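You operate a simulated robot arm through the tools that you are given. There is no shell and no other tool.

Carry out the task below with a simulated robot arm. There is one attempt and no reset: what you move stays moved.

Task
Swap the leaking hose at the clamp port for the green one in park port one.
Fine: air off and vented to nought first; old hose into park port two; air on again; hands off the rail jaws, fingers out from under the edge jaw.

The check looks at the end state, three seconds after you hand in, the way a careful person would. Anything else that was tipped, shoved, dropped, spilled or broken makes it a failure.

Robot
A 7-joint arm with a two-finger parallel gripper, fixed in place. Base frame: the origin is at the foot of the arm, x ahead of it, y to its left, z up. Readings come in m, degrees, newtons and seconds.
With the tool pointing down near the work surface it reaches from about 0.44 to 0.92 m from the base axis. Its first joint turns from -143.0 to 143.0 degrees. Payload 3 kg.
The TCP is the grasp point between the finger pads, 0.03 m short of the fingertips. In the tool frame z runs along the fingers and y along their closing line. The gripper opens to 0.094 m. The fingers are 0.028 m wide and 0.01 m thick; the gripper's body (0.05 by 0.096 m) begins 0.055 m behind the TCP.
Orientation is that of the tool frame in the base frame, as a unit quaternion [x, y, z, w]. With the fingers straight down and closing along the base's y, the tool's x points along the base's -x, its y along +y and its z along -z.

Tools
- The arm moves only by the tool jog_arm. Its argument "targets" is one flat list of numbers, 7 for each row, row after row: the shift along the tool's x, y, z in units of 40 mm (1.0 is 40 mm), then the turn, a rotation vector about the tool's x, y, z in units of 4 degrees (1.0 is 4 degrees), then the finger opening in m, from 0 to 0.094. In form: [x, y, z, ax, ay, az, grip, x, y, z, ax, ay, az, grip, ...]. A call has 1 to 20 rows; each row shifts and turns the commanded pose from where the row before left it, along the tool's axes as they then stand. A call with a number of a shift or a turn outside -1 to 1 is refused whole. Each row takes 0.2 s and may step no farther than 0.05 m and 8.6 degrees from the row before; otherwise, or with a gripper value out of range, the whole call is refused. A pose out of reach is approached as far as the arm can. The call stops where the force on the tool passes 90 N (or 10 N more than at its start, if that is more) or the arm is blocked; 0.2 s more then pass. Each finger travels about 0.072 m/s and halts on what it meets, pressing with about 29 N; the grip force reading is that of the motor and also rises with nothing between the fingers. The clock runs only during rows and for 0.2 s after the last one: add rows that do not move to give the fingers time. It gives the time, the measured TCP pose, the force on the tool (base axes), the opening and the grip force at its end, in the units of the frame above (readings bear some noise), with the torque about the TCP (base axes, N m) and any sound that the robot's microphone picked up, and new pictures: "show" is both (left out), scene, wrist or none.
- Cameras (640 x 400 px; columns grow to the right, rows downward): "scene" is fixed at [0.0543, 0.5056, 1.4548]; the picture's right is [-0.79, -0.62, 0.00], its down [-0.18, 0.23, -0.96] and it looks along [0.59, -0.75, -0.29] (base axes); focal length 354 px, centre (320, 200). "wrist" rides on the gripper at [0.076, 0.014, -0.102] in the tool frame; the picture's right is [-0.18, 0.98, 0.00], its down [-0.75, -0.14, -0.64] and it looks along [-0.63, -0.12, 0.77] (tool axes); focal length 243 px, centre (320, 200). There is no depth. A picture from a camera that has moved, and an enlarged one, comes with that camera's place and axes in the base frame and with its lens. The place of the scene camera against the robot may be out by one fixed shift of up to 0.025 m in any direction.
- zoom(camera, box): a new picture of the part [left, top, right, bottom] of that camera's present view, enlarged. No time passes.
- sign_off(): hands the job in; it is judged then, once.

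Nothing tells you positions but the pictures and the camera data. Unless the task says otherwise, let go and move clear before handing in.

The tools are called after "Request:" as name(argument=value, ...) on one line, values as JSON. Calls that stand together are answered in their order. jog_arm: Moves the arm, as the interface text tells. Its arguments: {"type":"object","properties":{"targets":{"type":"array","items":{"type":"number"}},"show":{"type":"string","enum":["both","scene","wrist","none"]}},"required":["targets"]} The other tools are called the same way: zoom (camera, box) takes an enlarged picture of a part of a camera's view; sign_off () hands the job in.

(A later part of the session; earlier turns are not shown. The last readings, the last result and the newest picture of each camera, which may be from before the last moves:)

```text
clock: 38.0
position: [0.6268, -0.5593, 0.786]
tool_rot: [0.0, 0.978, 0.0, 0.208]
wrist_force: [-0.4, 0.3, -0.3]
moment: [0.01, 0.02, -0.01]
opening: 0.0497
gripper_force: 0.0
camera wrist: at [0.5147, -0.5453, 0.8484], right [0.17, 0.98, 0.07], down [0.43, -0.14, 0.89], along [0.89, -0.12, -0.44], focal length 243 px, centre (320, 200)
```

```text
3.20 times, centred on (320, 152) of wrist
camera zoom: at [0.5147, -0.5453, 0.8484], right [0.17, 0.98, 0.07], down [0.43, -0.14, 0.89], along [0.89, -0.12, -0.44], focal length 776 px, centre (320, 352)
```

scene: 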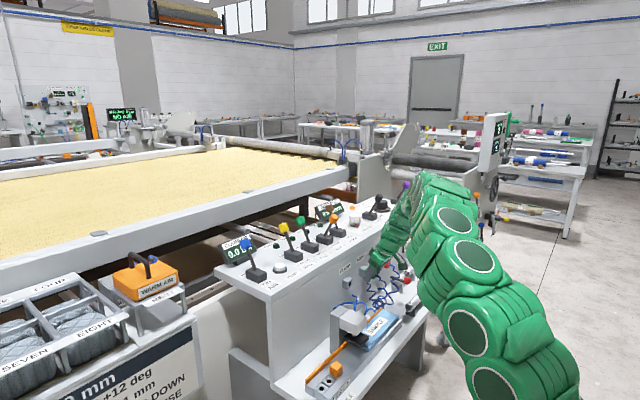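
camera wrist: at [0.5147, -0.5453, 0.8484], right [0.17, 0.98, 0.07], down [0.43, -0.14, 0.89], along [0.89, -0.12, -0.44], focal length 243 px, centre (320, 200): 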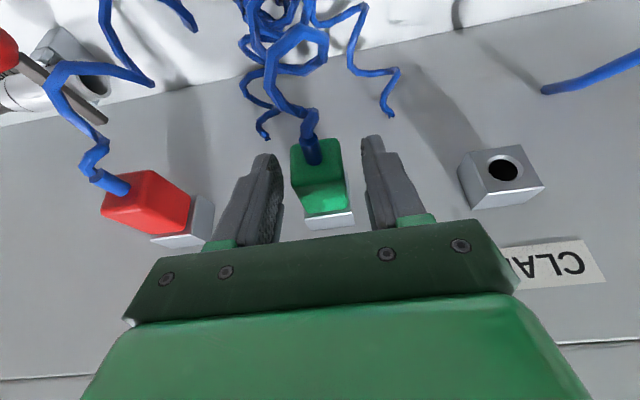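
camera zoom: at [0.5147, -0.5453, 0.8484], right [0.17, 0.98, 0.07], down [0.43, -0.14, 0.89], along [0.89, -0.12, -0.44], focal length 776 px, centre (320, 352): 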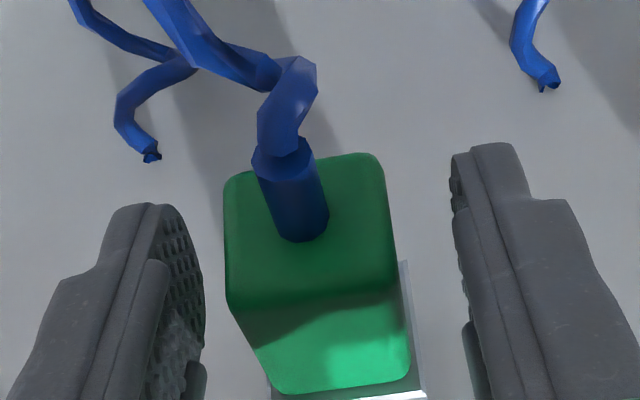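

The picture matches the red grasp closely. I'll close and pull the green plug straight out.

Request:
jog_arm(targets=[0, 0, 0, 0, 0, 0, 0.015, 0, 0, 0, 0, 0, 0, 0.015, 0, 0, 0, 0, 0, 0, 0.015, 0.1825, 0, -0.0818, 0, 0, 0, 0.015, 0.1825, 0, -0.0818, 0, 0, 0, 0.015, 0.1825, 0, -0.0818, 0, 0, 0, 0.015, 0.1825, 0, -0.0818, 0, 0, 0, 0.015, 0, 0, 0, 0, 0, 0, 0.015], show="both")

Request:
zoom(camera="wrist", box=[272, 180, 368, 240])

Request:
zoom(camera="scene", box=[325, 225, 437, 295])

Request:
zoom(camera="wrist", box=[220, 90, 420, 215])

```text
clock: 39.8
position: [0.5951, -0.5602, 0.7852]
tool_rot: [0.0, 0.978, 0.0, 0.208]
wrist_force: [-0.7, 1.0, 0.9]
moment: [-0.02, 0.01, 0.03]
opening: 0.0313
gripper_force: 29.2
camera wrist: at [0.4832, -0.5466, 0.8473], right [0.17, 0.98, 0.07], down [0.43, -0.14, 0.89], along [0.89, -0.12, -0.44], focal length 243 px, centre (320, 200)
```

scene: 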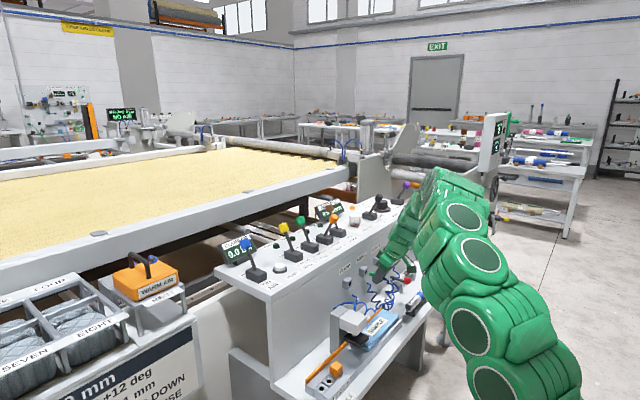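
wrist: 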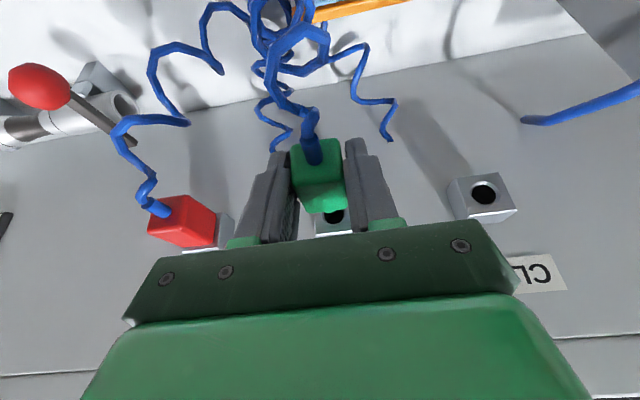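

```text
6.67 times, centred on (320, 210) of wrist
camera zoom: at [0.4832, -0.5466, 0.8473], right [0.17, 0.98, 0.07], down [0.43, -0.14, 0.89], along [0.89, -0.12, -0.44], focal length 1618 px, centre (320, 133)
```

zoom: 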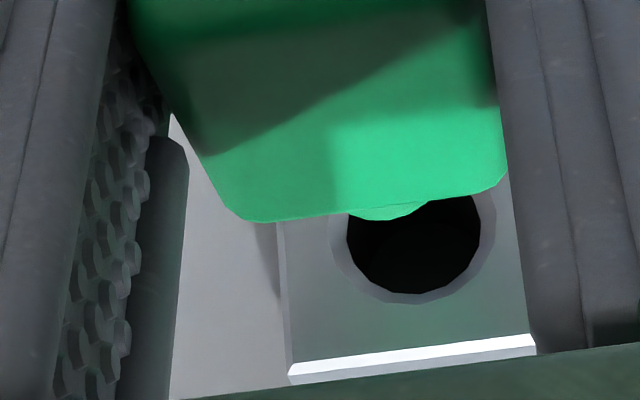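

```text
5.71 times, centred on (381, 260) of scene
camera zoom: at [0.0543, 0.5056, 1.4548], right [-0.79, -0.62, 0.0], down [-0.18, 0.23, -0.96], along [0.59, -0.75, -0.29], focal length 2025 px, centre (-29, -143)
```

zoom: 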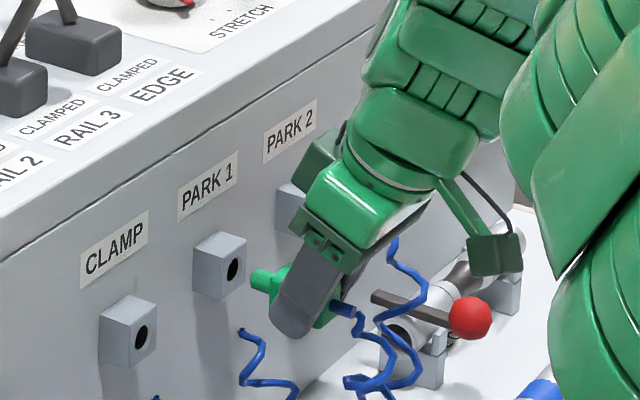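

```text
3.20 times, centred on (320, 152) of wrist
camera zoom: at [0.4832, -0.5466, 0.8473], right [0.17, 0.98, 0.07], down [0.43, -0.14, 0.89], along [0.89, -0.12, -0.44], focal length 776 px, centre (320, 352)
```

zoom: 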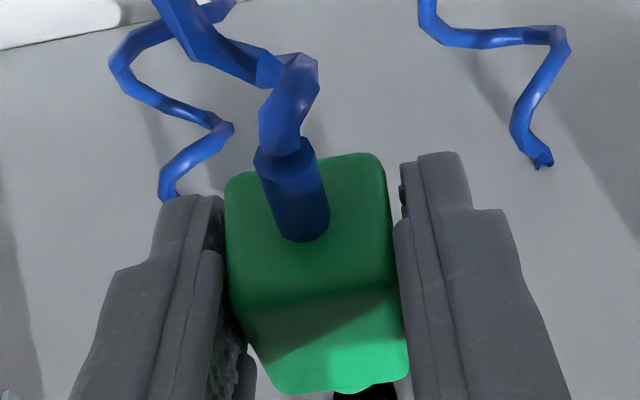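

The green plug is out, and this picture serves as the reference for a 32 mm standoff. I'll lift it, carry it over to CLAMP, lower it to the same standoff and compare.

Request:
jog_arm(targets=[0.2, 0, -0.09, 0, 0, 0, 0.015, -0.34, 0, -0.76, 0, 0, 0, 0.015, -0.34, 0, -0.76, 0, 0, 0, 0.015, -0.34, 0, -0.76, 0, 0, 0, 0.015, 0, 0.914, 0, 0, 0, 0, 0.015, 0, 0.914, 0, 0, 0, 0, 0.015, 0, 0.914, 0, 0, 0, 0, 0.015, 0.34, 0, 0.76, 0, 0, 0, 0.015, 0.34, 0, 0.76, 0, 0, 0, 0.015, 0.34, 0, 0.76, 0, 0, 0, 0.015, -0.2, 0, 0.09, 0, 0, 0, 0.015, 0, 0, 0, 0, 0, 0, 0.015, 0, 0, 0, 0, 0, 0, 0.015], show="both")

Request:
zoom(camera="wrist", box=[272, 180, 368, 240])

Request:
zoom(camera="scene", box=[325, 225, 437, 295])

Request:
zoom(camera="wrist", box=[220, 90, 420, 215])

```text
clock: 42.6
position: [0.5949, -0.4499, 0.7868]
tool_rot: [0.0, 0.978, 0.0, 0.208]
wrist_force: [0.0, -0.2, 0.0]
moment: [0.01, 0.0, 0.0]
opening: 0.0316
gripper_force: 28.6
camera wrist: at [0.4836, -0.4354, 0.8492], right [0.17, 0.98, 0.07], down [0.43, -0.14, 0.89], along [0.89, -0.12, -0.44], focal length 243 px, centre (320, 200)
```

scene: 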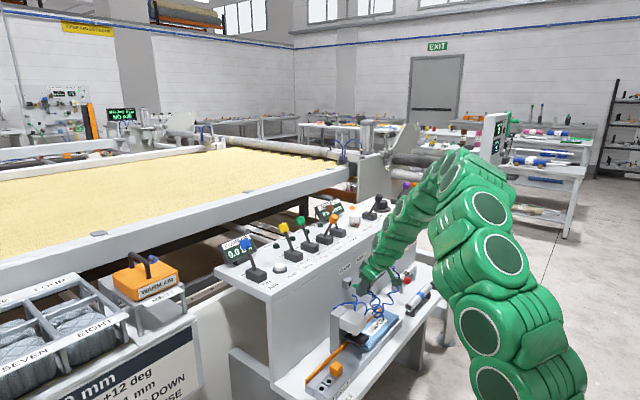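
wrist: 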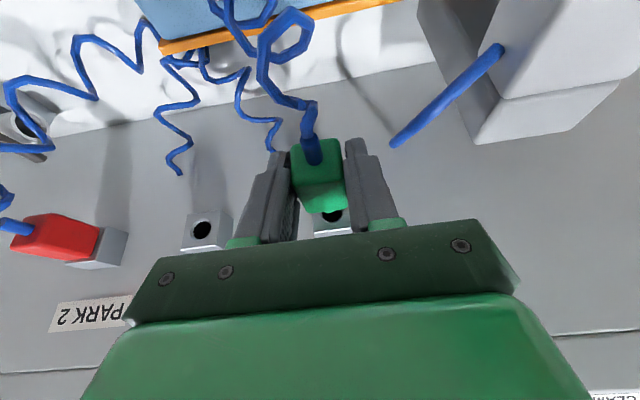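

```text
6.67 times, centred on (320, 210) of wrist
camera zoom: at [0.4836, -0.4354, 0.8492], right [0.17, 0.98, 0.07], down [0.43, -0.14, 0.89], along [0.89, -0.12, -0.44], focal length 1618 px, centre (320, 133)
```

zoom: 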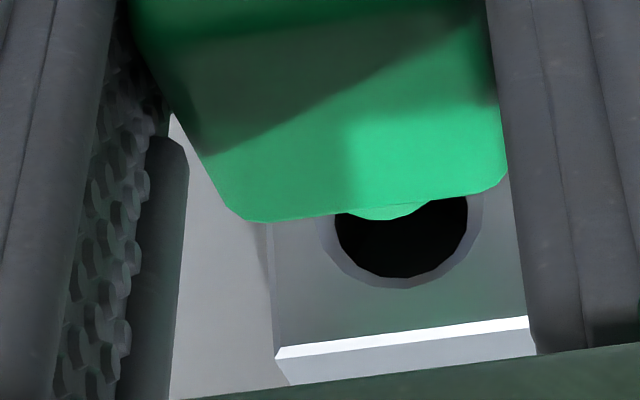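

```text
5.71 times, centred on (381, 260) of scene
camera zoom: at [0.0543, 0.5056, 1.4548], right [-0.79, -0.62, 0.0], down [-0.18, 0.23, -0.96], along [0.59, -0.75, -0.29], focal length 2025 px, centre (-29, -143)
```

zoom: 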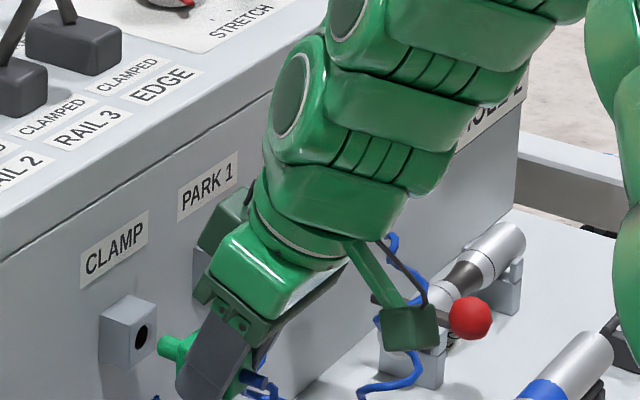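

```text
3.20 times, centred on (320, 152) of wrist
camera zoom: at [0.4836, -0.4354, 0.8492], right [0.17, 0.98, 0.07], down [0.43, -0.14, 0.89], along [0.89, -0.12, -0.44], focal length 776 px, centre (320, 352)
```

zoom: 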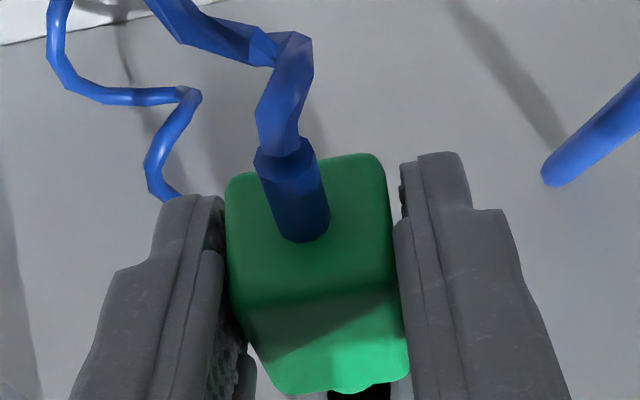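

Compared with the reference, I'm about 2 mm too high and about 1.3 mm too far in +y. I'll correct both and look again.

Request:
jog_arm(targets=[0.022, -0.033, 0.05, 0, 0, 0, 0.015, 0, 0, 0, 0, 0, 0, 0.015, 0, 0, 0, 0, 0, 0, 0.015], show="none")

Request:
zoom(camera="wrist", box=[272, 180, 368, 240])

```text
clock: 43.4
position: [0.5951, -0.4519, 0.7843]
tool_rot: [0.0, 0.978, 0.0, 0.207]
wrist_force: [0.8, 0.4, -0.2]
moment: [-0.02, 0.01, -0.01]
opening: 0.0316
gripper_force: 29.0
```

```text
6.67 times, centred on (320, 210) of wrist
camera zoom: at [0.4837, -0.4374, 0.8468], right [0.17, 0.98, 0.07], down [0.43, -0.14, 0.89], along [0.89, -0.12, -0.44], focal length 1618 px, centre (320, 133)
```

zoom: 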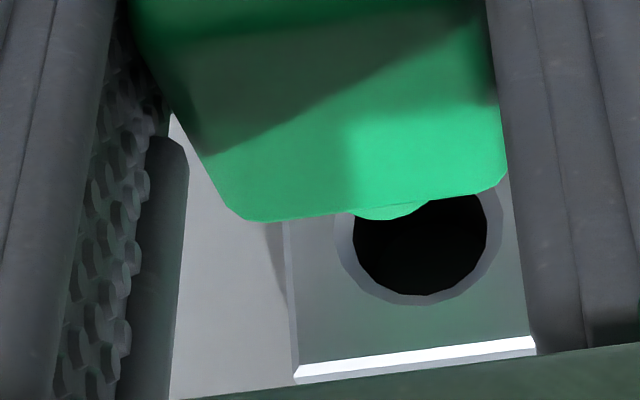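

This is now within about 0.6 mm of the reference. I'll make a tiny correction and insert slowly, as with PARK 2.

Request:
jog_arm(targets=[-0.005, 0.015, -0.011, 0, 0, 0, 0.015, -0.137, 0, 0.061, 0, 0, 0, 0.015, -0.137, 0, 0.061, 0, 0, 0, 0.015, -0.137, 0, 0.061, 0, 0, 0, 0.015, 0, 0, 0, 0, 0, 0, 0.015], show="none")

Request:
zoom(camera="wrist", box=[272, 140, 368, 240])

Request:
zoom(camera="scene", box=[325, 225, 437, 295])

```text
clock: 44.6
position: [0.6123, -0.4518, 0.7851]
tool_rot: [-0.001, 0.978, 0.001, 0.208]
wrist_force: [-22.4, -0.2, 9.2]
moment: [0.0, -0.07, 0.0]
opening: 0.0317
gripper_force: 28.8
```

```text
4.00 times, centred on (320, 190) of wrist
camera zoom: at [0.5008, -0.4369, 0.8462], right [0.17, 0.98, 0.07], down [0.43, -0.14, 0.89], along [0.89, -0.12, -0.44], focal length 970 px, centre (320, 240)
```

zoom: 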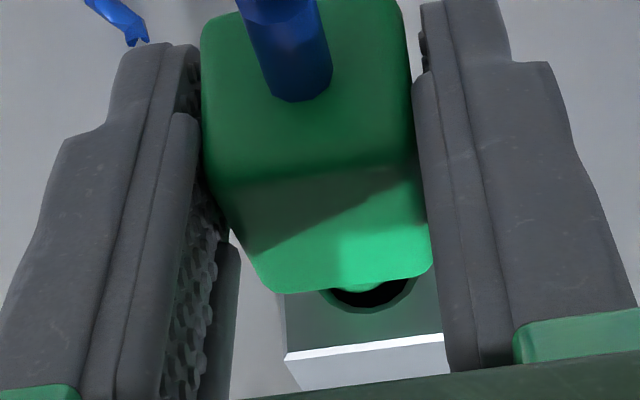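

```text
5.71 times, centred on (381, 260) of scene
camera zoom: at [0.0543, 0.5056, 1.4548], right [-0.79, -0.62, 0.0], down [-0.18, 0.23, -0.96], along [0.59, -0.75, -0.29], focal length 2025 px, centre (-29, -143)
```

zoom: 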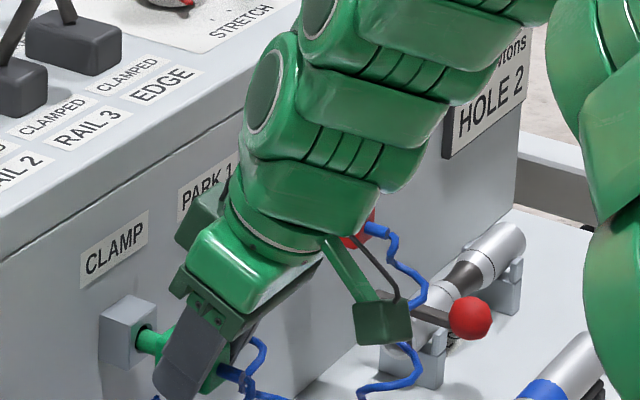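

The tool reads 22 N back and 9 N up, so the nozzle is about 2 mm low on the chamfer. I'll back off 3 mm, raise 2 mm, and look again.

Request:
jog_arm(targets=[0.0685, 0, -0.0305, 0, 0, 0, 0.015, -0.0203, 0, -0.0457, 0, 0, 0, 0.015, 0, 0, 0, 0, 0, 0, 0.015, 0, 0, 0, 0, 0, 0, 0.015], show="none")

Request:
zoom(camera="wrist", box=[272, 140, 368, 240])

Request:
zoom(camera="scene", box=[335, 268, 383, 298])

```text
clock: 45.6
position: [0.609, -0.4519, 0.7863]
tool_rot: [0.0, 0.978, 0.0, 0.208]
wrist_force: [-0.4, 0.4, -1.2]
moment: [0.03, 0.02, 0.0]
opening: 0.0318
gripper_force: 28.7
```

```text
4.00 times, centred on (320, 190) of wrist
camera zoom: at [0.4981, -0.437, 0.8482], right [0.17, 0.98, 0.07], down [0.43, -0.14, 0.89], along [0.89, -0.12, -0.44], focal length 970 px, centre (320, 240)
```

zoom: 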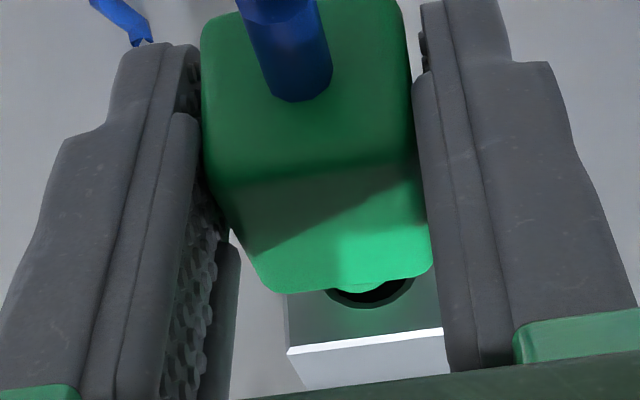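

```text
13.33 times, centred on (359, 283) of scene
camera zoom: at [0.0543, 0.5056, 1.4548], right [-0.79, -0.62, 0.0], down [-0.18, 0.23, -0.96], along [0.59, -0.75, -0.29], focal length 4725 px, centre (-200, -907)
```

zoom: 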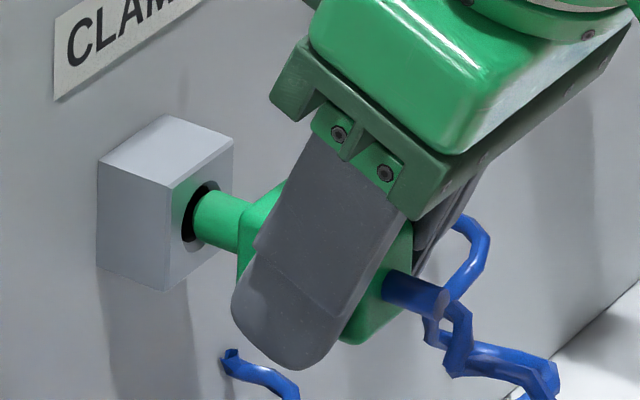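

The nozzle looks centred at the mouth of the hole. I'll raise another 0.5 mm and advance gently.

Request:
jog_arm(targets=[-0.005, 0, -0.011, 0, 0, 0, 0.015, -0.08, 0, 0.036, 0, 0, 0, 0.015, -0.08, 0, 0.036, 0, 0, 0, 0.015, 0, 0, 0, 0, 0, 0, 0.015], show="none")

Request:
zoom(camera="wrist", box=[272, 140, 368, 240])

Request:
zoom(camera="scene", box=[335, 268, 383, 298])

```text
clock: 46.6
position: [0.6169, -0.4508, 0.7848]
tool_rot: [0.0, 0.978, 0.001, 0.207]
wrist_force: [-0.1, 3.1, -0.1]
moment: [0.01, 0.01, 0.1]
opening: 0.0314
gripper_force: 29.1
```

```text
4.00 times, centred on (320, 190) of wrist
camera zoom: at [0.5052, -0.4369, 0.8481], right [0.17, 0.98, 0.07], down [0.43, -0.14, 0.89], along [0.89, -0.12, -0.44], focal length 970 px, centre (320, 240)
```

zoom: 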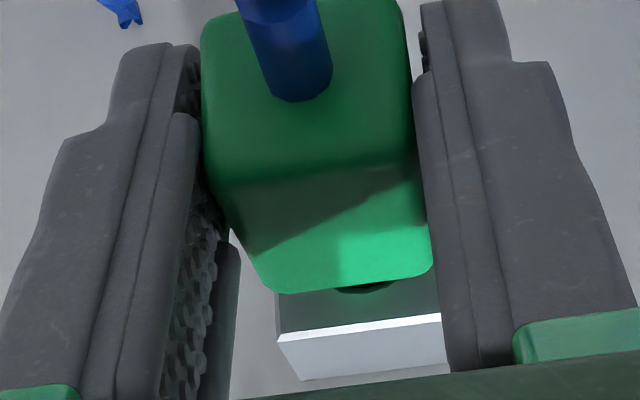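

```text
13.33 times, centred on (359, 283) of scene
camera zoom: at [0.0543, 0.5056, 1.4548], right [-0.79, -0.62, 0.0], down [-0.18, 0.23, -0.96], along [0.59, -0.75, -0.29], focal length 4725 px, centre (-200, -907)
```

zoom: 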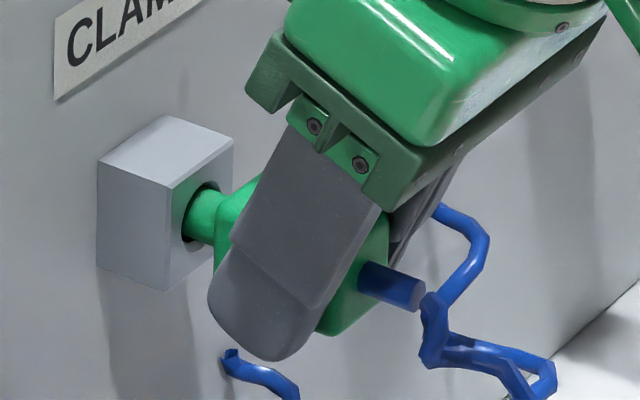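

It's sliding in freely. I'll continue to the seat.

Request:
jog_arm(targets=[-0.08, 0, 0.036, 0, 0, 0, 0.015, -0.08, 0, 0.036, 0, 0, 0, 0.015, -0.06, 0, 0.027, 0, 0, 0, 0.015, 0, 0, 0, 0, 0, 0, 0.015], show="none")

Request:
zoom(camera="wrist", box=[272, 140, 368, 240])

Request:
zoom(camera="scene", box=[335, 268, 383, 298])

```text
clock: 47.6
position: [0.6264, -0.4505, 0.7859]
tool_rot: [0.001, 0.978, -0.001, 0.209]
wrist_force: [-8.7, 2.5, 2.5]
moment: [0.03, 0.03, 0.04]
opening: 0.0315
gripper_force: 29.3
```

```text
4.00 times, centred on (320, 190) of wrist
camera zoom: at [0.5146, -0.4369, 0.8486], right [0.17, 0.98, 0.08], down [0.43, -0.14, 0.89], along [0.89, -0.12, -0.44], focal length 970 px, centre (320, 240)
```

zoom: 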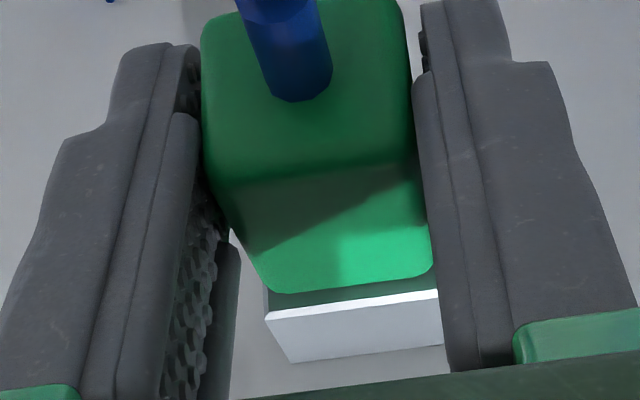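

```text
13.33 times, centred on (359, 283) of scene
camera zoom: at [0.0543, 0.5056, 1.4548], right [-0.79, -0.62, 0.0], down [-0.18, 0.23, -0.96], along [0.59, -0.75, -0.29], focal length 4725 px, centre (-200, -907)
```

zoom: 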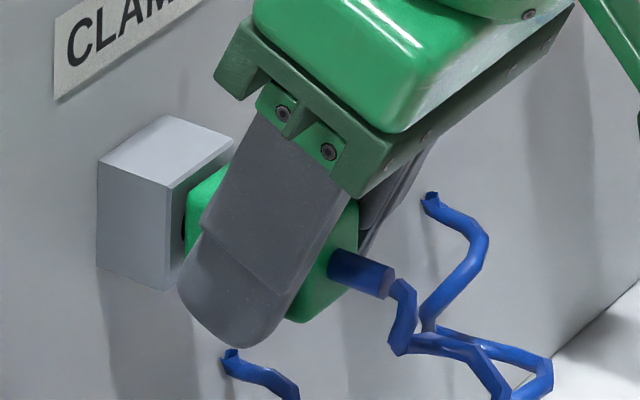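

It's about flush. I'll press the last couple of millimetres home and watch the force.

Request:
jog_arm(targets=[-0.04, 0, 0.018, 0, 0, 0, 0.015, -0.035, 0, 0.016, 0, 0, 0, 0.015, -0.02, 0, 0.009, 0, 0, 0, 0.015, 0, 0, 0, 0, 0, 0, 0.015], show="none")

Request:
zoom(camera="scene", box=[335, 268, 383, 298])

Request:
zoom(camera="wrist", box=[272, 140, 368, 240])

```text
clock: 48.6
position: [0.6286, -0.4507, 0.7856]
tool_rot: [0.0, 0.978, 0.0, 0.207]
wrist_force: [-24.0, 3.0, 2.6]
moment: [0.04, 0.19, -0.04]
opening: 0.0317
gripper_force: 29.1
```

```text
13.33 times, centred on (359, 283) of scene
camera zoom: at [0.0543, 0.5056, 1.4548], right [-0.79, -0.62, 0.0], down [-0.18, 0.23, -0.96], along [0.59, -0.75, -0.29], focal length 4725 px, centre (-200, -907)
```

zoom: 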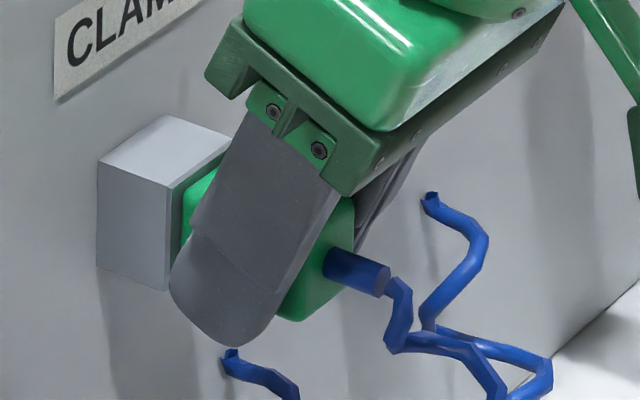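

```text
4.00 times, centred on (320, 190) of wrist
camera zoom: at [0.5174, -0.4368, 0.848], right [0.17, 0.98, 0.08], down [0.43, -0.14, 0.89], along [0.89, -0.12, -0.44], focal length 970 px, centre (320, 240)
```

zoom: 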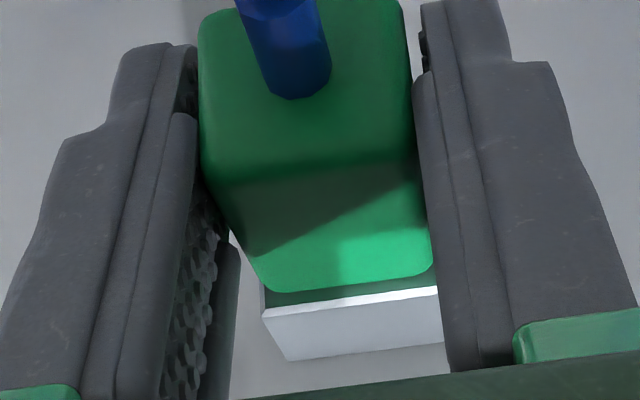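

It's seated at 24 N, the same as in PARK 2. I'll relax, let go, back out along the fingers and check both plugs.

Request:
jog_arm(targets=[0.02, 0, -0.009, 0, 0, 0, 0.015, 0, 0, 0, 0, 0, 0, 0.05, 0, 0, 0, 0, 0, 0, 0.05, 0, 0, 0, 0, 0, 0, 0.05, 0, 0, -0.85, 0, 0, 0, 0.05, 0, 0, -0.85, 0, 0, 0, 0.05, 0, 0, -0.85, 0, 0, 0, 0.05, 0, 0, -0.85, 0, 0, 0, 0.05, 0, 0, 0, 0, 0, 0, 0.05], show="both")

Request:
zoom(camera="scene", box=[325, 225, 437, 295])

Request:
zoom(camera="wrist", box=[60, 40, 400, 252])

```text
clock: 50.6
position: [0.5728, -0.4547, 0.9093]
tool_rot: [0.0, 0.978, 0.0, 0.208]
wrist_force: [0.2, 0.6, -0.5]
moment: [0.01, -0.03, -0.03]
opening: 0.0502
gripper_force: 0.0
camera wrist: at [0.4611, -0.4401, 0.9719], right [0.17, 0.98, 0.07], down [0.43, -0.14, 0.89], along [0.89, -0.12, -0.44], focal length 243 px, centre (320, 200)
```

scene: 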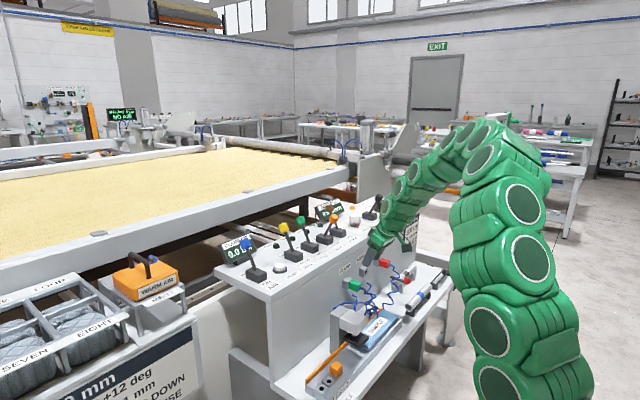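
wrist: 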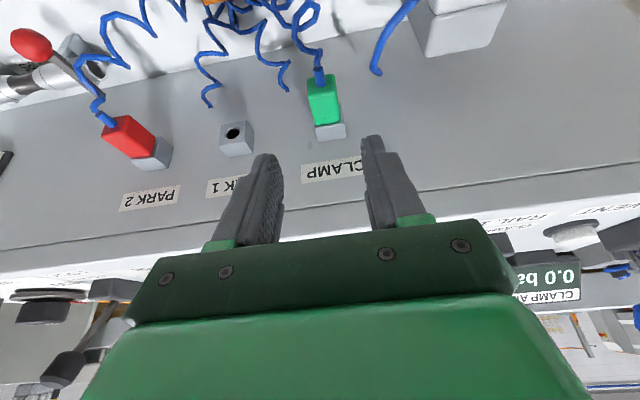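

```text
5.71 times, centred on (381, 260) of scene
camera zoom: at [0.0543, 0.5056, 1.4548], right [-0.79, -0.62, 0.0], down [-0.18, 0.23, -0.96], along [0.59, -0.75, -0.29], focal length 2025 px, centre (-29, -143)
```

zoom: 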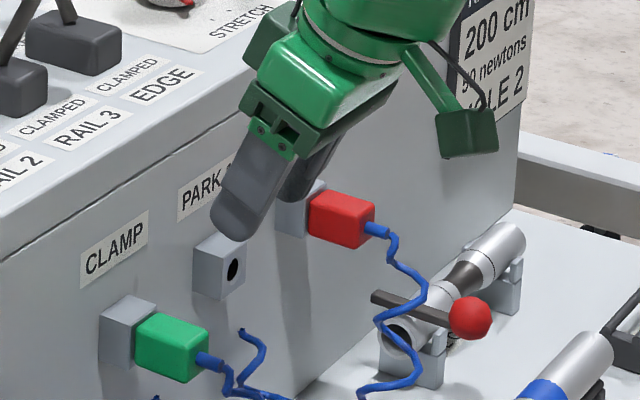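

```text
1.88 times, centred on (230, 146) of wrist
camera zoom: at [0.4611, -0.4401, 0.9719], right [0.17, 0.98, 0.07], down [0.43, -0.14, 0.89], along [0.89, -0.12, -0.44], focal length 457 px, centre (489, 302)
```

zoom: 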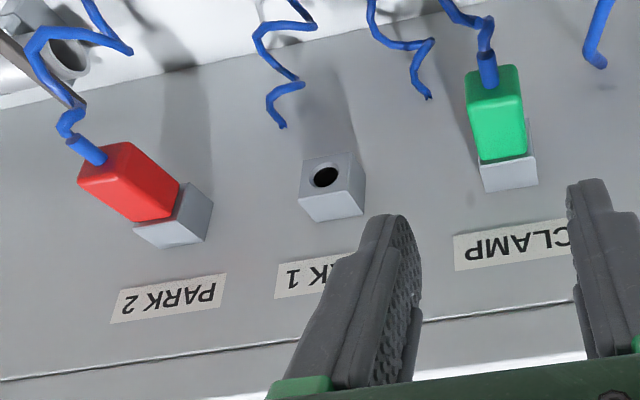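

Green is in CLAMP, red is in PARK 2, PARK 1 is empty, and nothing else has moved. Next I'll rise, turn the tool vertical again, and head for the AIR lever.

Request:
jog_arm(targets=[-0.424, 0, -0.9, 0, 0, 0, 0.06, -0.424, 0, -0.952, 0, 0, 0, 0.06, -0.424, 0, -0.952, 0, 0, 0, 0.06, -0.424, 0, -0.952, 0, 0, 0, 0.06, -0.424, 0, -0.952, 0, 0, 0, 0.06, -0.424, 0, -0.952, 0, 0, 0, 0.06, 0, 0, 0, 0, 1, 0, 0.06, 0, 0, 0, 0, 1, 0, 0.06, 0, 0, 0, 0, 1, 0, 0.06, 0, 0, 0, 0, 1, 0, 0.06, 0, 0, 0, 0, 1, 0, 0.06, 0, 0, 0, 0, 1, 0, 0.06, 0, 0, 0, 0, 0, 0, 0.06], show="scene")

```text
clock: 53.4
position: [0.5743, -0.4512, 1.1589]
tool_rot: [-0.001, 1.0, 0.0, -0.001]
wrist_force: [-0.6, -0.4, -0.3]
moment: [0.0, -0.02, 0.01]
opening: 0.0602
gripper_force: 0.1
```

scene: 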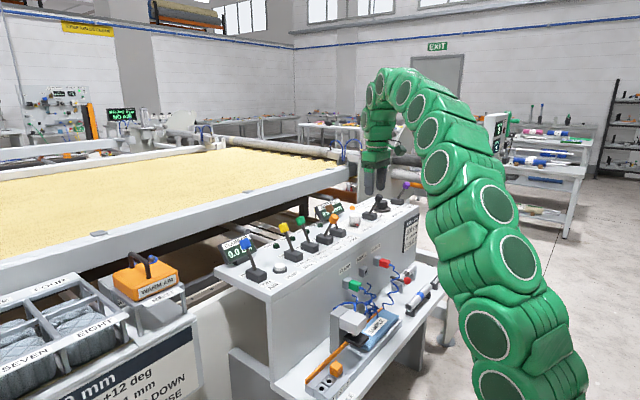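

The tool is vertical and high. I'll go above the AIR knob in its OFF position, near [0.822, -0.1245].

Request:
jog_arm(targets=[-0.688, 0.907, 0, 0, 0, 0, 0.06, -0.688, 0.907, 0, 0, 0, 0, 0.06, -0.688, 0.907, 0, 0, 0, 0, 0.06, -0.688, 0.907, 0, 0, 0, 0, 0.06, -0.688, 0.907, 0, 0, 0, 0, 0.06, -0.688, 0.907, 0, 0, 0, 0, 0.06, -0.688, 0.907, 0, 0, 0, 0, 0.06, -0.688, 0.907, 0, 0, 0, 0, 0.06, -0.688, 0.907, 0, 0, 0, 0, 0.06, 0, 0, 0, 0, 0, 0, 0.06], show="both")

Request:
zoom(camera="scene", box=[200, 190, 360, 290])

```text
clock: 55.6
position: [0.8055, -0.1219, 1.1378]
tool_rot: [-0.001, 1.0, 0.0, 0.0]
wrist_force: [0.0, -0.2, 0.0]
moment: [0.01, 0.01, -0.03]
opening: 0.0597
gripper_force: 0.0
out of reach, approached as far as the arm can: row 8, 9
camera wrist: at [0.7301, -0.1086, 1.2407], right [0.18, 0.98, 0.0], down [0.75, -0.14, 0.64], along [0.63, -0.12, -0.77], focal length 243 px, centre (320, 200)
```

scene: 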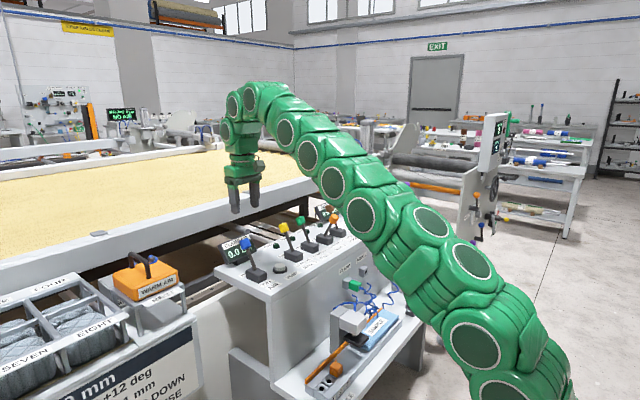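
wrist: 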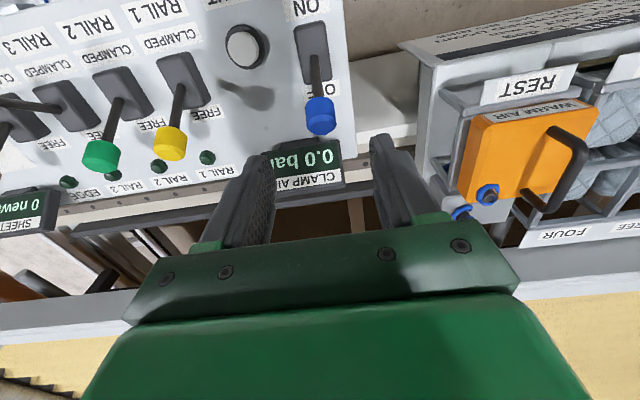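

```text
4.00 times, centred on (280, 240) of scene
camera zoom: at [0.0543, 0.5056, 1.4548], right [-0.79, -0.62, 0.0], down [-0.18, 0.23, -0.96], along [0.59, -0.75, -0.29], focal length 1418 px, centre (480, 40)
```

zoom: 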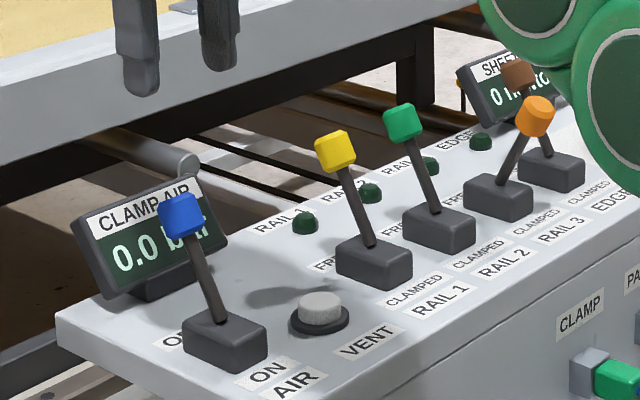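

The arm was near its reach limit at that height, but the knob shows at [0.8205, -0.1244, 1.0], which was reachable before. I'll descend partway and check the reading.

Request:
jog_arm(targets=[0, 0, 0.8, 0, 0, 0, 0.06, 0, 0, 0.8, 0, 0, 0, 0.06, 0, 0, 0, 0, 0, 0, 0.06, 0, 0, 0, 0, 0, 0, 0.06], show="wrist")

```text
clock: 56.6
position: [0.8064, -0.1241, 1.0758]
tool_rot: [0.0, 1.0, 0.0, 0.0]
wrist_force: [0.4, -0.7, -0.1]
moment: [-0.02, -0.01, 0.03]
opening: 0.0602
gripper_force: 0.0
camera wrist: at [0.7302, -0.1093, 1.1782], right [0.18, 0.98, 0.0], down [0.75, -0.14, 0.64], along [0.63, -0.12, -0.77], focal length 243 px, centre (320, 200)
```

wrist: 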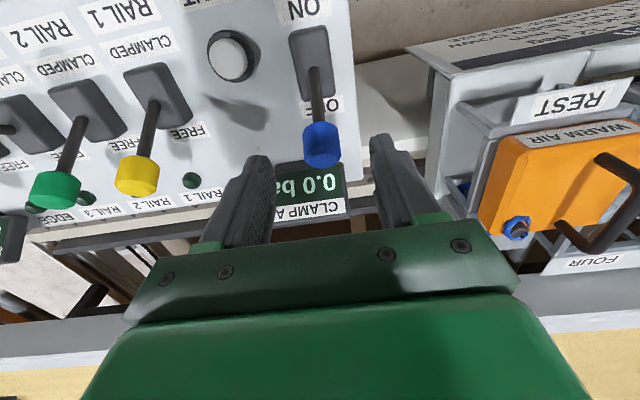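

The command settled at x≈0.806. I'll shift 15 mm forward while descending to bring the pads around the knob.

Request:
jog_arm(targets=[-0.18, 0, 0.45, 0, 0, 0, 0.06, -0.17, 0, 0.45, 0, 0, 0, 0.06, 0, 0, 0.5, 0, 0, 0, 0.06, 0, 0, 0.5, 0, 0, 0, 0.06, 0, 0, 0, 0, 0, 0, 0.06], show="wrist")

Request:
zoom(camera="scene", box=[200, 210, 320, 285])

```text
clock: 57.8
position: [0.8222, -0.1242, 1.0022]
tool_rot: [0.0, 1.0, 0.0, 0.0]
wrist_force: [0.1, 0.0, -0.2]
moment: [0.02, -0.01, -0.06]
opening: 0.0599
gripper_force: 0.2
camera wrist: at [0.7451, -0.1103, 1.1025], right [0.18, 0.98, 0.0], down [0.75, -0.14, 0.64], along [0.63, -0.12, -0.77], focal length 243 px, centre (320, 200)
```

wrist: 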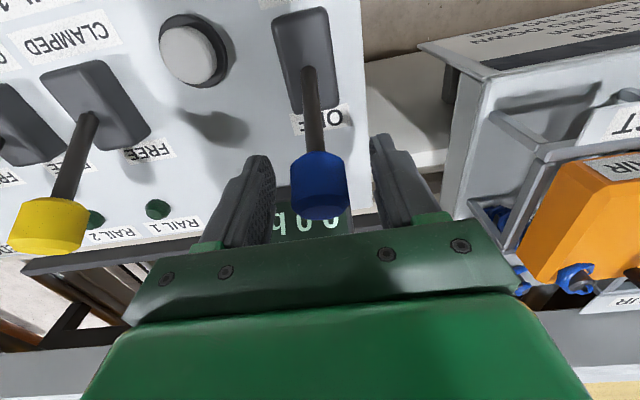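

```text
5.33 times, centred on (260, 248) of scene
camera zoom: at [0.0543, 0.5056, 1.4548], right [-0.79, -0.62, 0.0], down [-0.18, 0.23, -0.96], along [0.59, -0.75, -0.29], focal length 1890 px, centre (640, -53)
```

zoom: 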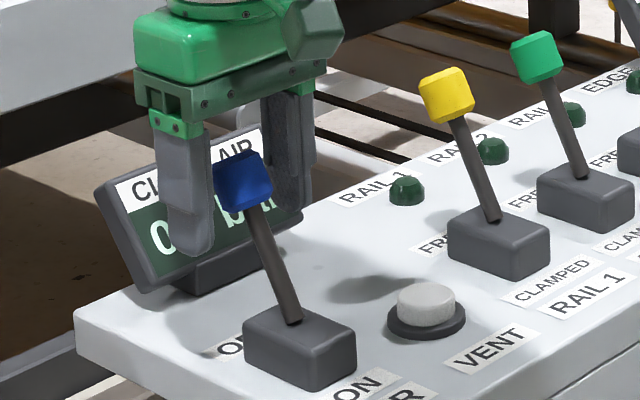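

The pads are either side of the knob. I'll close and carry the lever back to ON along its arc.

Request:
jog_arm(targets=[0, 0, 0, 0, 0, 0, 0.02, 0, 0, 0, 0, 0, 0, 0.02, 0, 0, 0, 0, 0, 0, 0.02, 0.21, 0, -0.08, 0, 0, 0, 0.02, 0.21, 0, -0.06, 0, 0, 0, 0.02, 0.21, 0, -0.04, 0, 0, 0, 0.02, 0.21, 0, -0.02, 0, 0, 0, 0.02, 0.21, 0, -0.01, 0, 0, 0, 0.02, 0.21, 0, 0.01, 0, 0, 0, 0.02, 0.21, 0, 0.02, 0, 0, 0, 0.02, 0.21, 0, 0.04, 0, 0, 0, 0.02, 0.21, 0, 0.06, 0, 0, 0, 0.02, 0.15, 0, 0.06, 0, 0, 0, 0.02, 0, 0, 0, 0, 0, 0, 0.02], show="both")

Request:
zoom(camera="scene", box=[200, 210, 320, 285])

```text
clock: 60.8
position: [0.74, -0.1247, 1.0021]
tool_rot: [0.0, 1.0, 0.0, 0.0]
wrist_force: [11.7, -11.3, 9.2]
moment: [-0.03, -1.3, 0.01]
opening: 0.0303
gripper_force: 45.1
camera wrist: at [0.6643, -0.1105, 1.1035], right [0.18, 0.98, 0.0], down [0.75, -0.14, 0.64], along [0.63, -0.12, -0.77], focal length 243 px, centre (320, 200)
```

scene: 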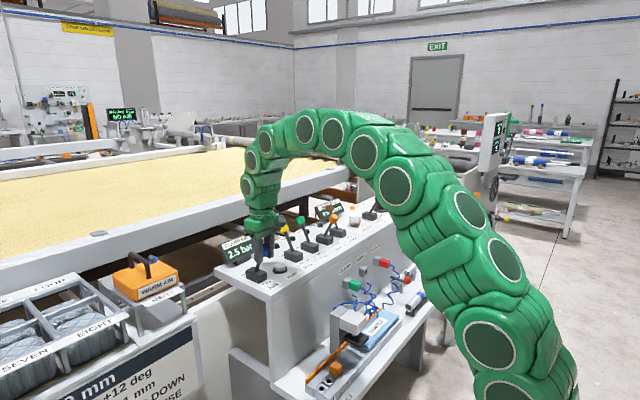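
wrist: 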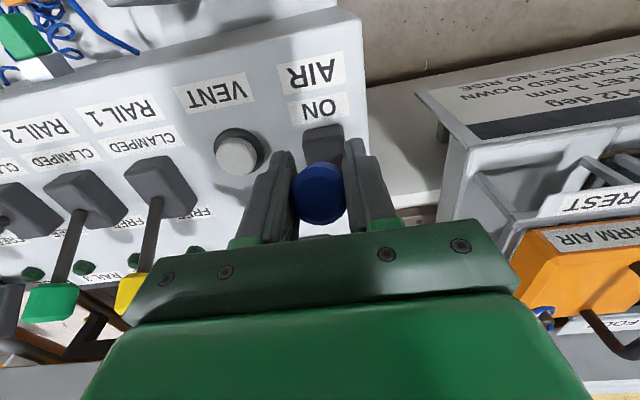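

```text
5.33 times, centred on (260, 248) of scene
camera zoom: at [0.0543, 0.5056, 1.4548], right [-0.79, -0.62, 0.0], down [-0.18, 0.23, -0.96], along [0.59, -0.75, -0.29], focal length 1890 px, centre (640, -53)
```

zoom: 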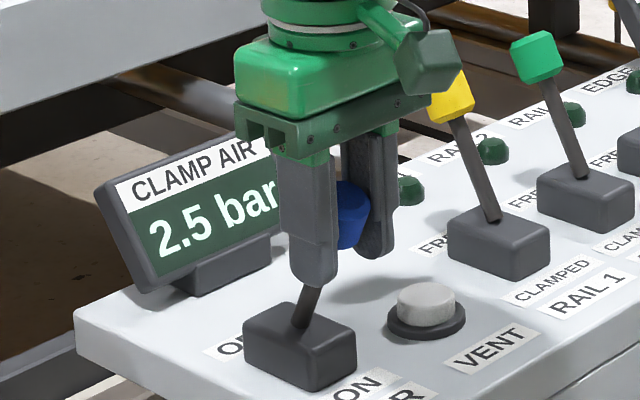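

The gauge is climbing, at 2.5 bar now. I'll take the lever the last few millimetres to its ON stop.

Request:
jog_arm(targets=[0.08, 0, 0.04, 0, 0, 0, 0.02, 0.06, 0, 0.03, 0, 0, 0, 0.02, 0, 0, 0, 0, 0, 0, 0.02], show="none")

Request:
zoom(camera="scene", box=[200, 210, 320, 285])

```text
clock: 61.6
position: [0.7372, -0.1248, 0.9991]
tool_rot: [0.0, 1.0, 0.0, 0.001]
wrist_force: [20.9, -21.1, 10.5]
moment: [-0.03, -1.05, -0.05]
opening: 0.0306
gripper_force: 45.0
```

```text
5.33 times, centred on (260, 248) of scene
camera zoom: at [0.0543, 0.5056, 1.4548], right [-0.79, -0.62, 0.0], down [-0.18, 0.23, -0.96], along [0.59, -0.75, -0.29], focal length 1890 px, centre (640, -53)
```

zoom: 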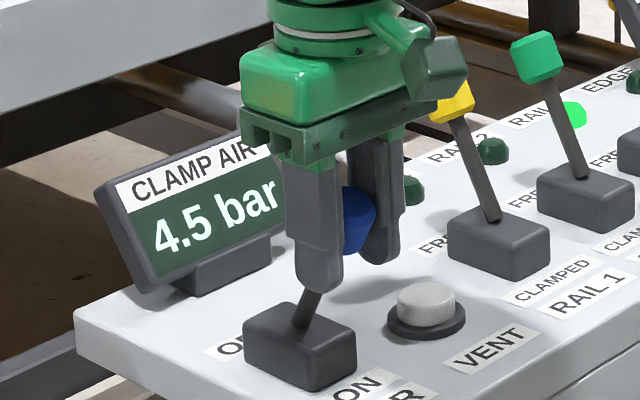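

The pressure is at 4.5 bar and rising now that the leak is gone, and RAIL 3's own lamp has come on because its lever was already at CLAMPED. One more small push will make sure of the ON stop.

Request:
jog_arm(targets=[0.06, 0, 0.02, 0, 0, 0, 0.02, 0.04, 0, 0.01, 0, 0, 0, 0.02, 0, 0, 0, 0, 0, 0, 0.02], show="none")

Request:
zoom(camera="scene", box=[200, 210, 320, 285])

```text
clock: 62.4
position: [0.7332, -0.1253, 0.9992]
tool_rot: [0.0, 1.0, 0.0, 0.002]
wrist_force: [64.9, -19.3, 22.4]
moment: [-0.09, -0.55, -0.04]
opening: 0.0313
gripper_force: 44.8
```

```text
5.33 times, centred on (260, 248) of scene
camera zoom: at [0.0543, 0.5056, 1.4548], right [-0.79, -0.62, 0.0], down [-0.18, 0.23, -0.96], along [0.59, -0.75, -0.29], focal length 1890 px, centre (640, -53)
```

zoom: 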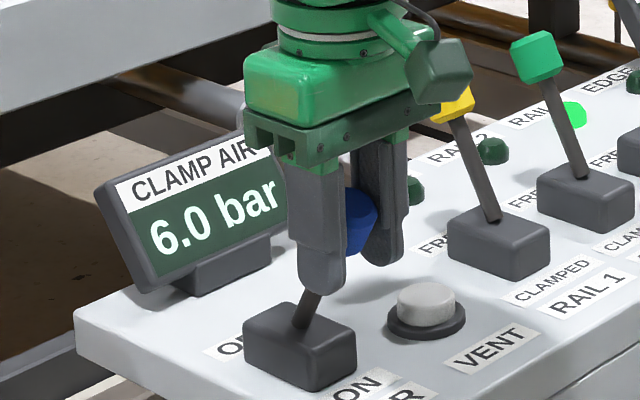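

The gauge reads 6.0 bar and 65 N of resistance says the lever is at its ON stop. I'll ease off, open, lift clear and go to a safe place for a last check.

Request:
jog_arm(targets=[-0.1, 0, -0.04, 0, 0, 0, 0.02, 0, 0, 0, 0, 0, 0, 0.06, 0, 0, 0, 0, 0, 0, 0.06, 0, 0, -0.8, 0, 0, 0, 0.06, 0, 0, -0.9, 0, 0, 0, 0.06, 0, 0, -0.9, 0, 0, 0, 0.06, 0.7, 0, -0.9, 0, 0, 0, 0.06, 0.9, 0, -0.6, 0, 0, 0, 0.06, 0.9, 0, -0.5, 0, 0, 0, 0.06, 0.9, 0, -0.3, 0, 0, 0, 0.06, 0.9, 0, 0, 0, 0, 0, 0.06, 0.9, 0, 0, 0, 0, 0, 0.06, 0, 0, 0, 0, 0, 0, 0.06], show="both")

Request:
zoom(camera="scene", box=[210, 180, 430, 317])

Request:
zoom(camera="scene", box=[200, 200, 360, 300])

Request:
zoom(camera="scene", box=[290, 240, 470, 400])

```text
clock: 65.2
position: [0.5282, -0.1244, 1.1947]
tool_rot: [0.0, 1.0, -0.001, 0.0]
wrist_force: [-0.3, -0.2, 0.4]
moment: [-0.01, 0.0, 0.03]
opening: 0.0599
gripper_force: 0.0
camera wrist: at [0.4527, -0.1093, 1.2967], right [0.18, 0.98, 0.0], down [0.75, -0.14, 0.64], along [0.63, -0.12, -0.77], focal length 243 px, centre (320, 200)
```

scene: 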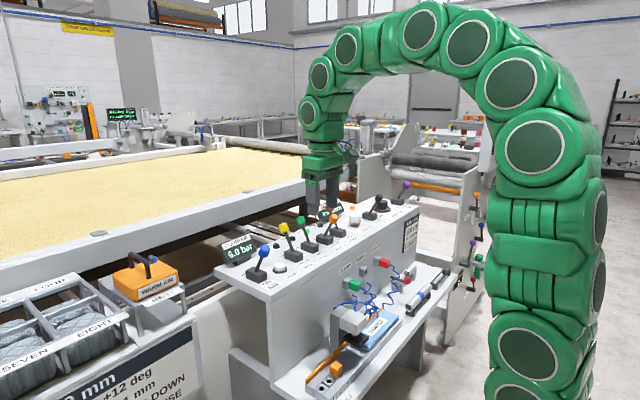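
wrist: 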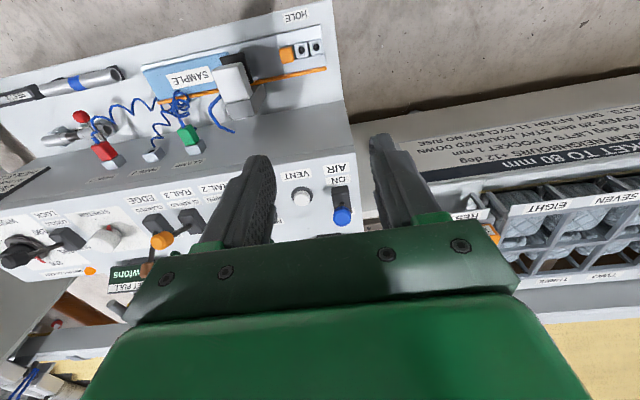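

```text
2.91 times, centred on (320, 248) of scene
camera zoom: at [0.0543, 0.5056, 1.4548], right [-0.79, -0.62, 0.0], down [-0.18, 0.23, -0.96], along [0.59, -0.75, -0.29], focal length 1031 px, centre (320, 59)
```

zoom: 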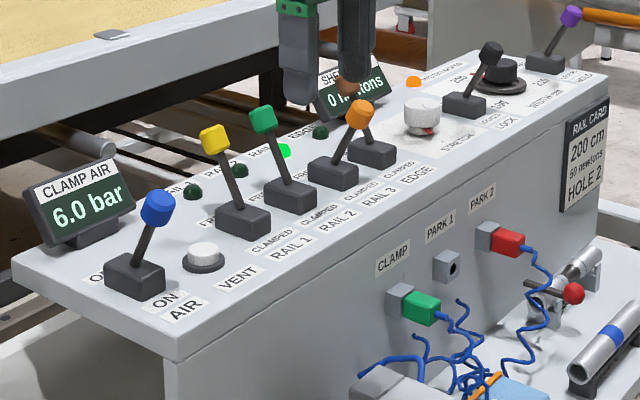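

```text
4.00 times, centred on (280, 250) of scene
camera zoom: at [0.0543, 0.5056, 1.4548], right [-0.79, -0.62, 0.0], down [-0.18, 0.23, -0.96], along [0.59, -0.75, -0.29], focal length 1418 px, centre (480, 0)
```

zoom: 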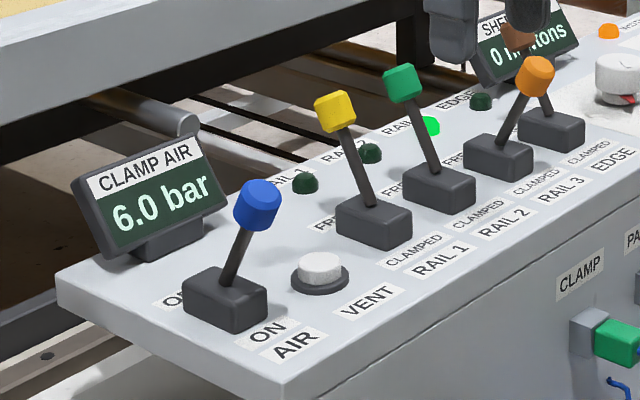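

```text
2.50 times, centred on (380, 320) of scene
camera zoom: at [0.0543, 0.5056, 1.4548], right [-0.79, -0.62, 0.0], down [-0.18, 0.23, -0.96], along [0.59, -0.75, -0.29], focal length 886 px, centre (170, -100)
```

zoom: 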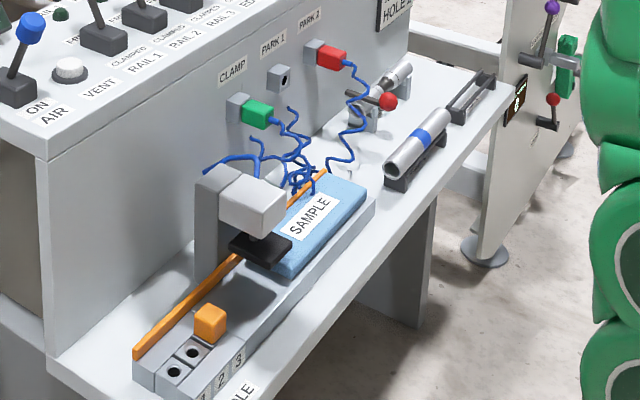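

The gauge holds at 6.0 bar, green is in CLAMP, red is in PARK 2, and all the rail and edge levers are as they were. I'll check the far display, which used to say NO AIR, before handing in.

Request:
zoom(camera="scene", box=[60, 80, 180, 155])

Request:
zoom(camera="wrist", box=[20, 60, 260, 210])

Request:
zoom(camera="scene", box=[325, 225, 437, 295])

```text
5.33 times, centred on (120, 118) of scene
camera zoom: at [0.0543, 0.5056, 1.4548], right [-0.79, -0.62, 0.0], down [-0.18, 0.23, -0.96], along [0.59, -0.75, -0.29], focal length 1890 px, centre (1387, 640)
```

zoom: 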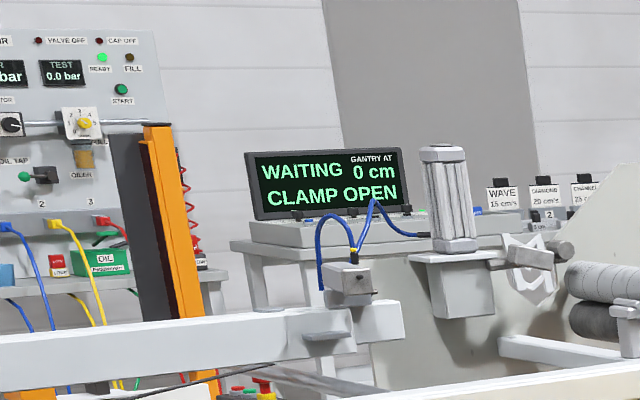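

```text
2.67 times, centred on (140, 135) of wrist
camera zoom: at [0.4527, -0.1093, 1.2967], right [0.18, 0.98, 0.0], down [0.75, -0.14, 0.64], along [0.63, -0.12, -0.77], focal length 647 px, centre (800, 373)
```

zoom: 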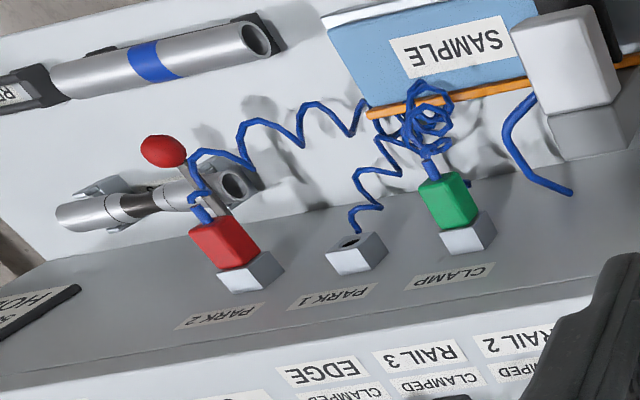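

```text
5.71 times, centred on (381, 260) of scene
camera zoom: at [0.0543, 0.5056, 1.4548], right [-0.79, -0.62, 0.0], down [-0.18, 0.23, -0.96], along [0.59, -0.75, -0.29], focal length 2025 px, centre (-29, -143)
```

zoom: 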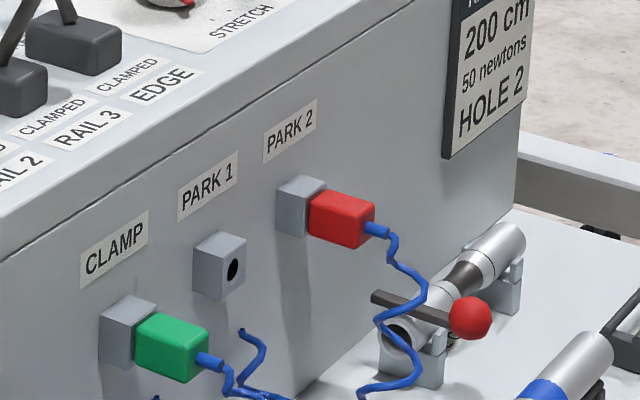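

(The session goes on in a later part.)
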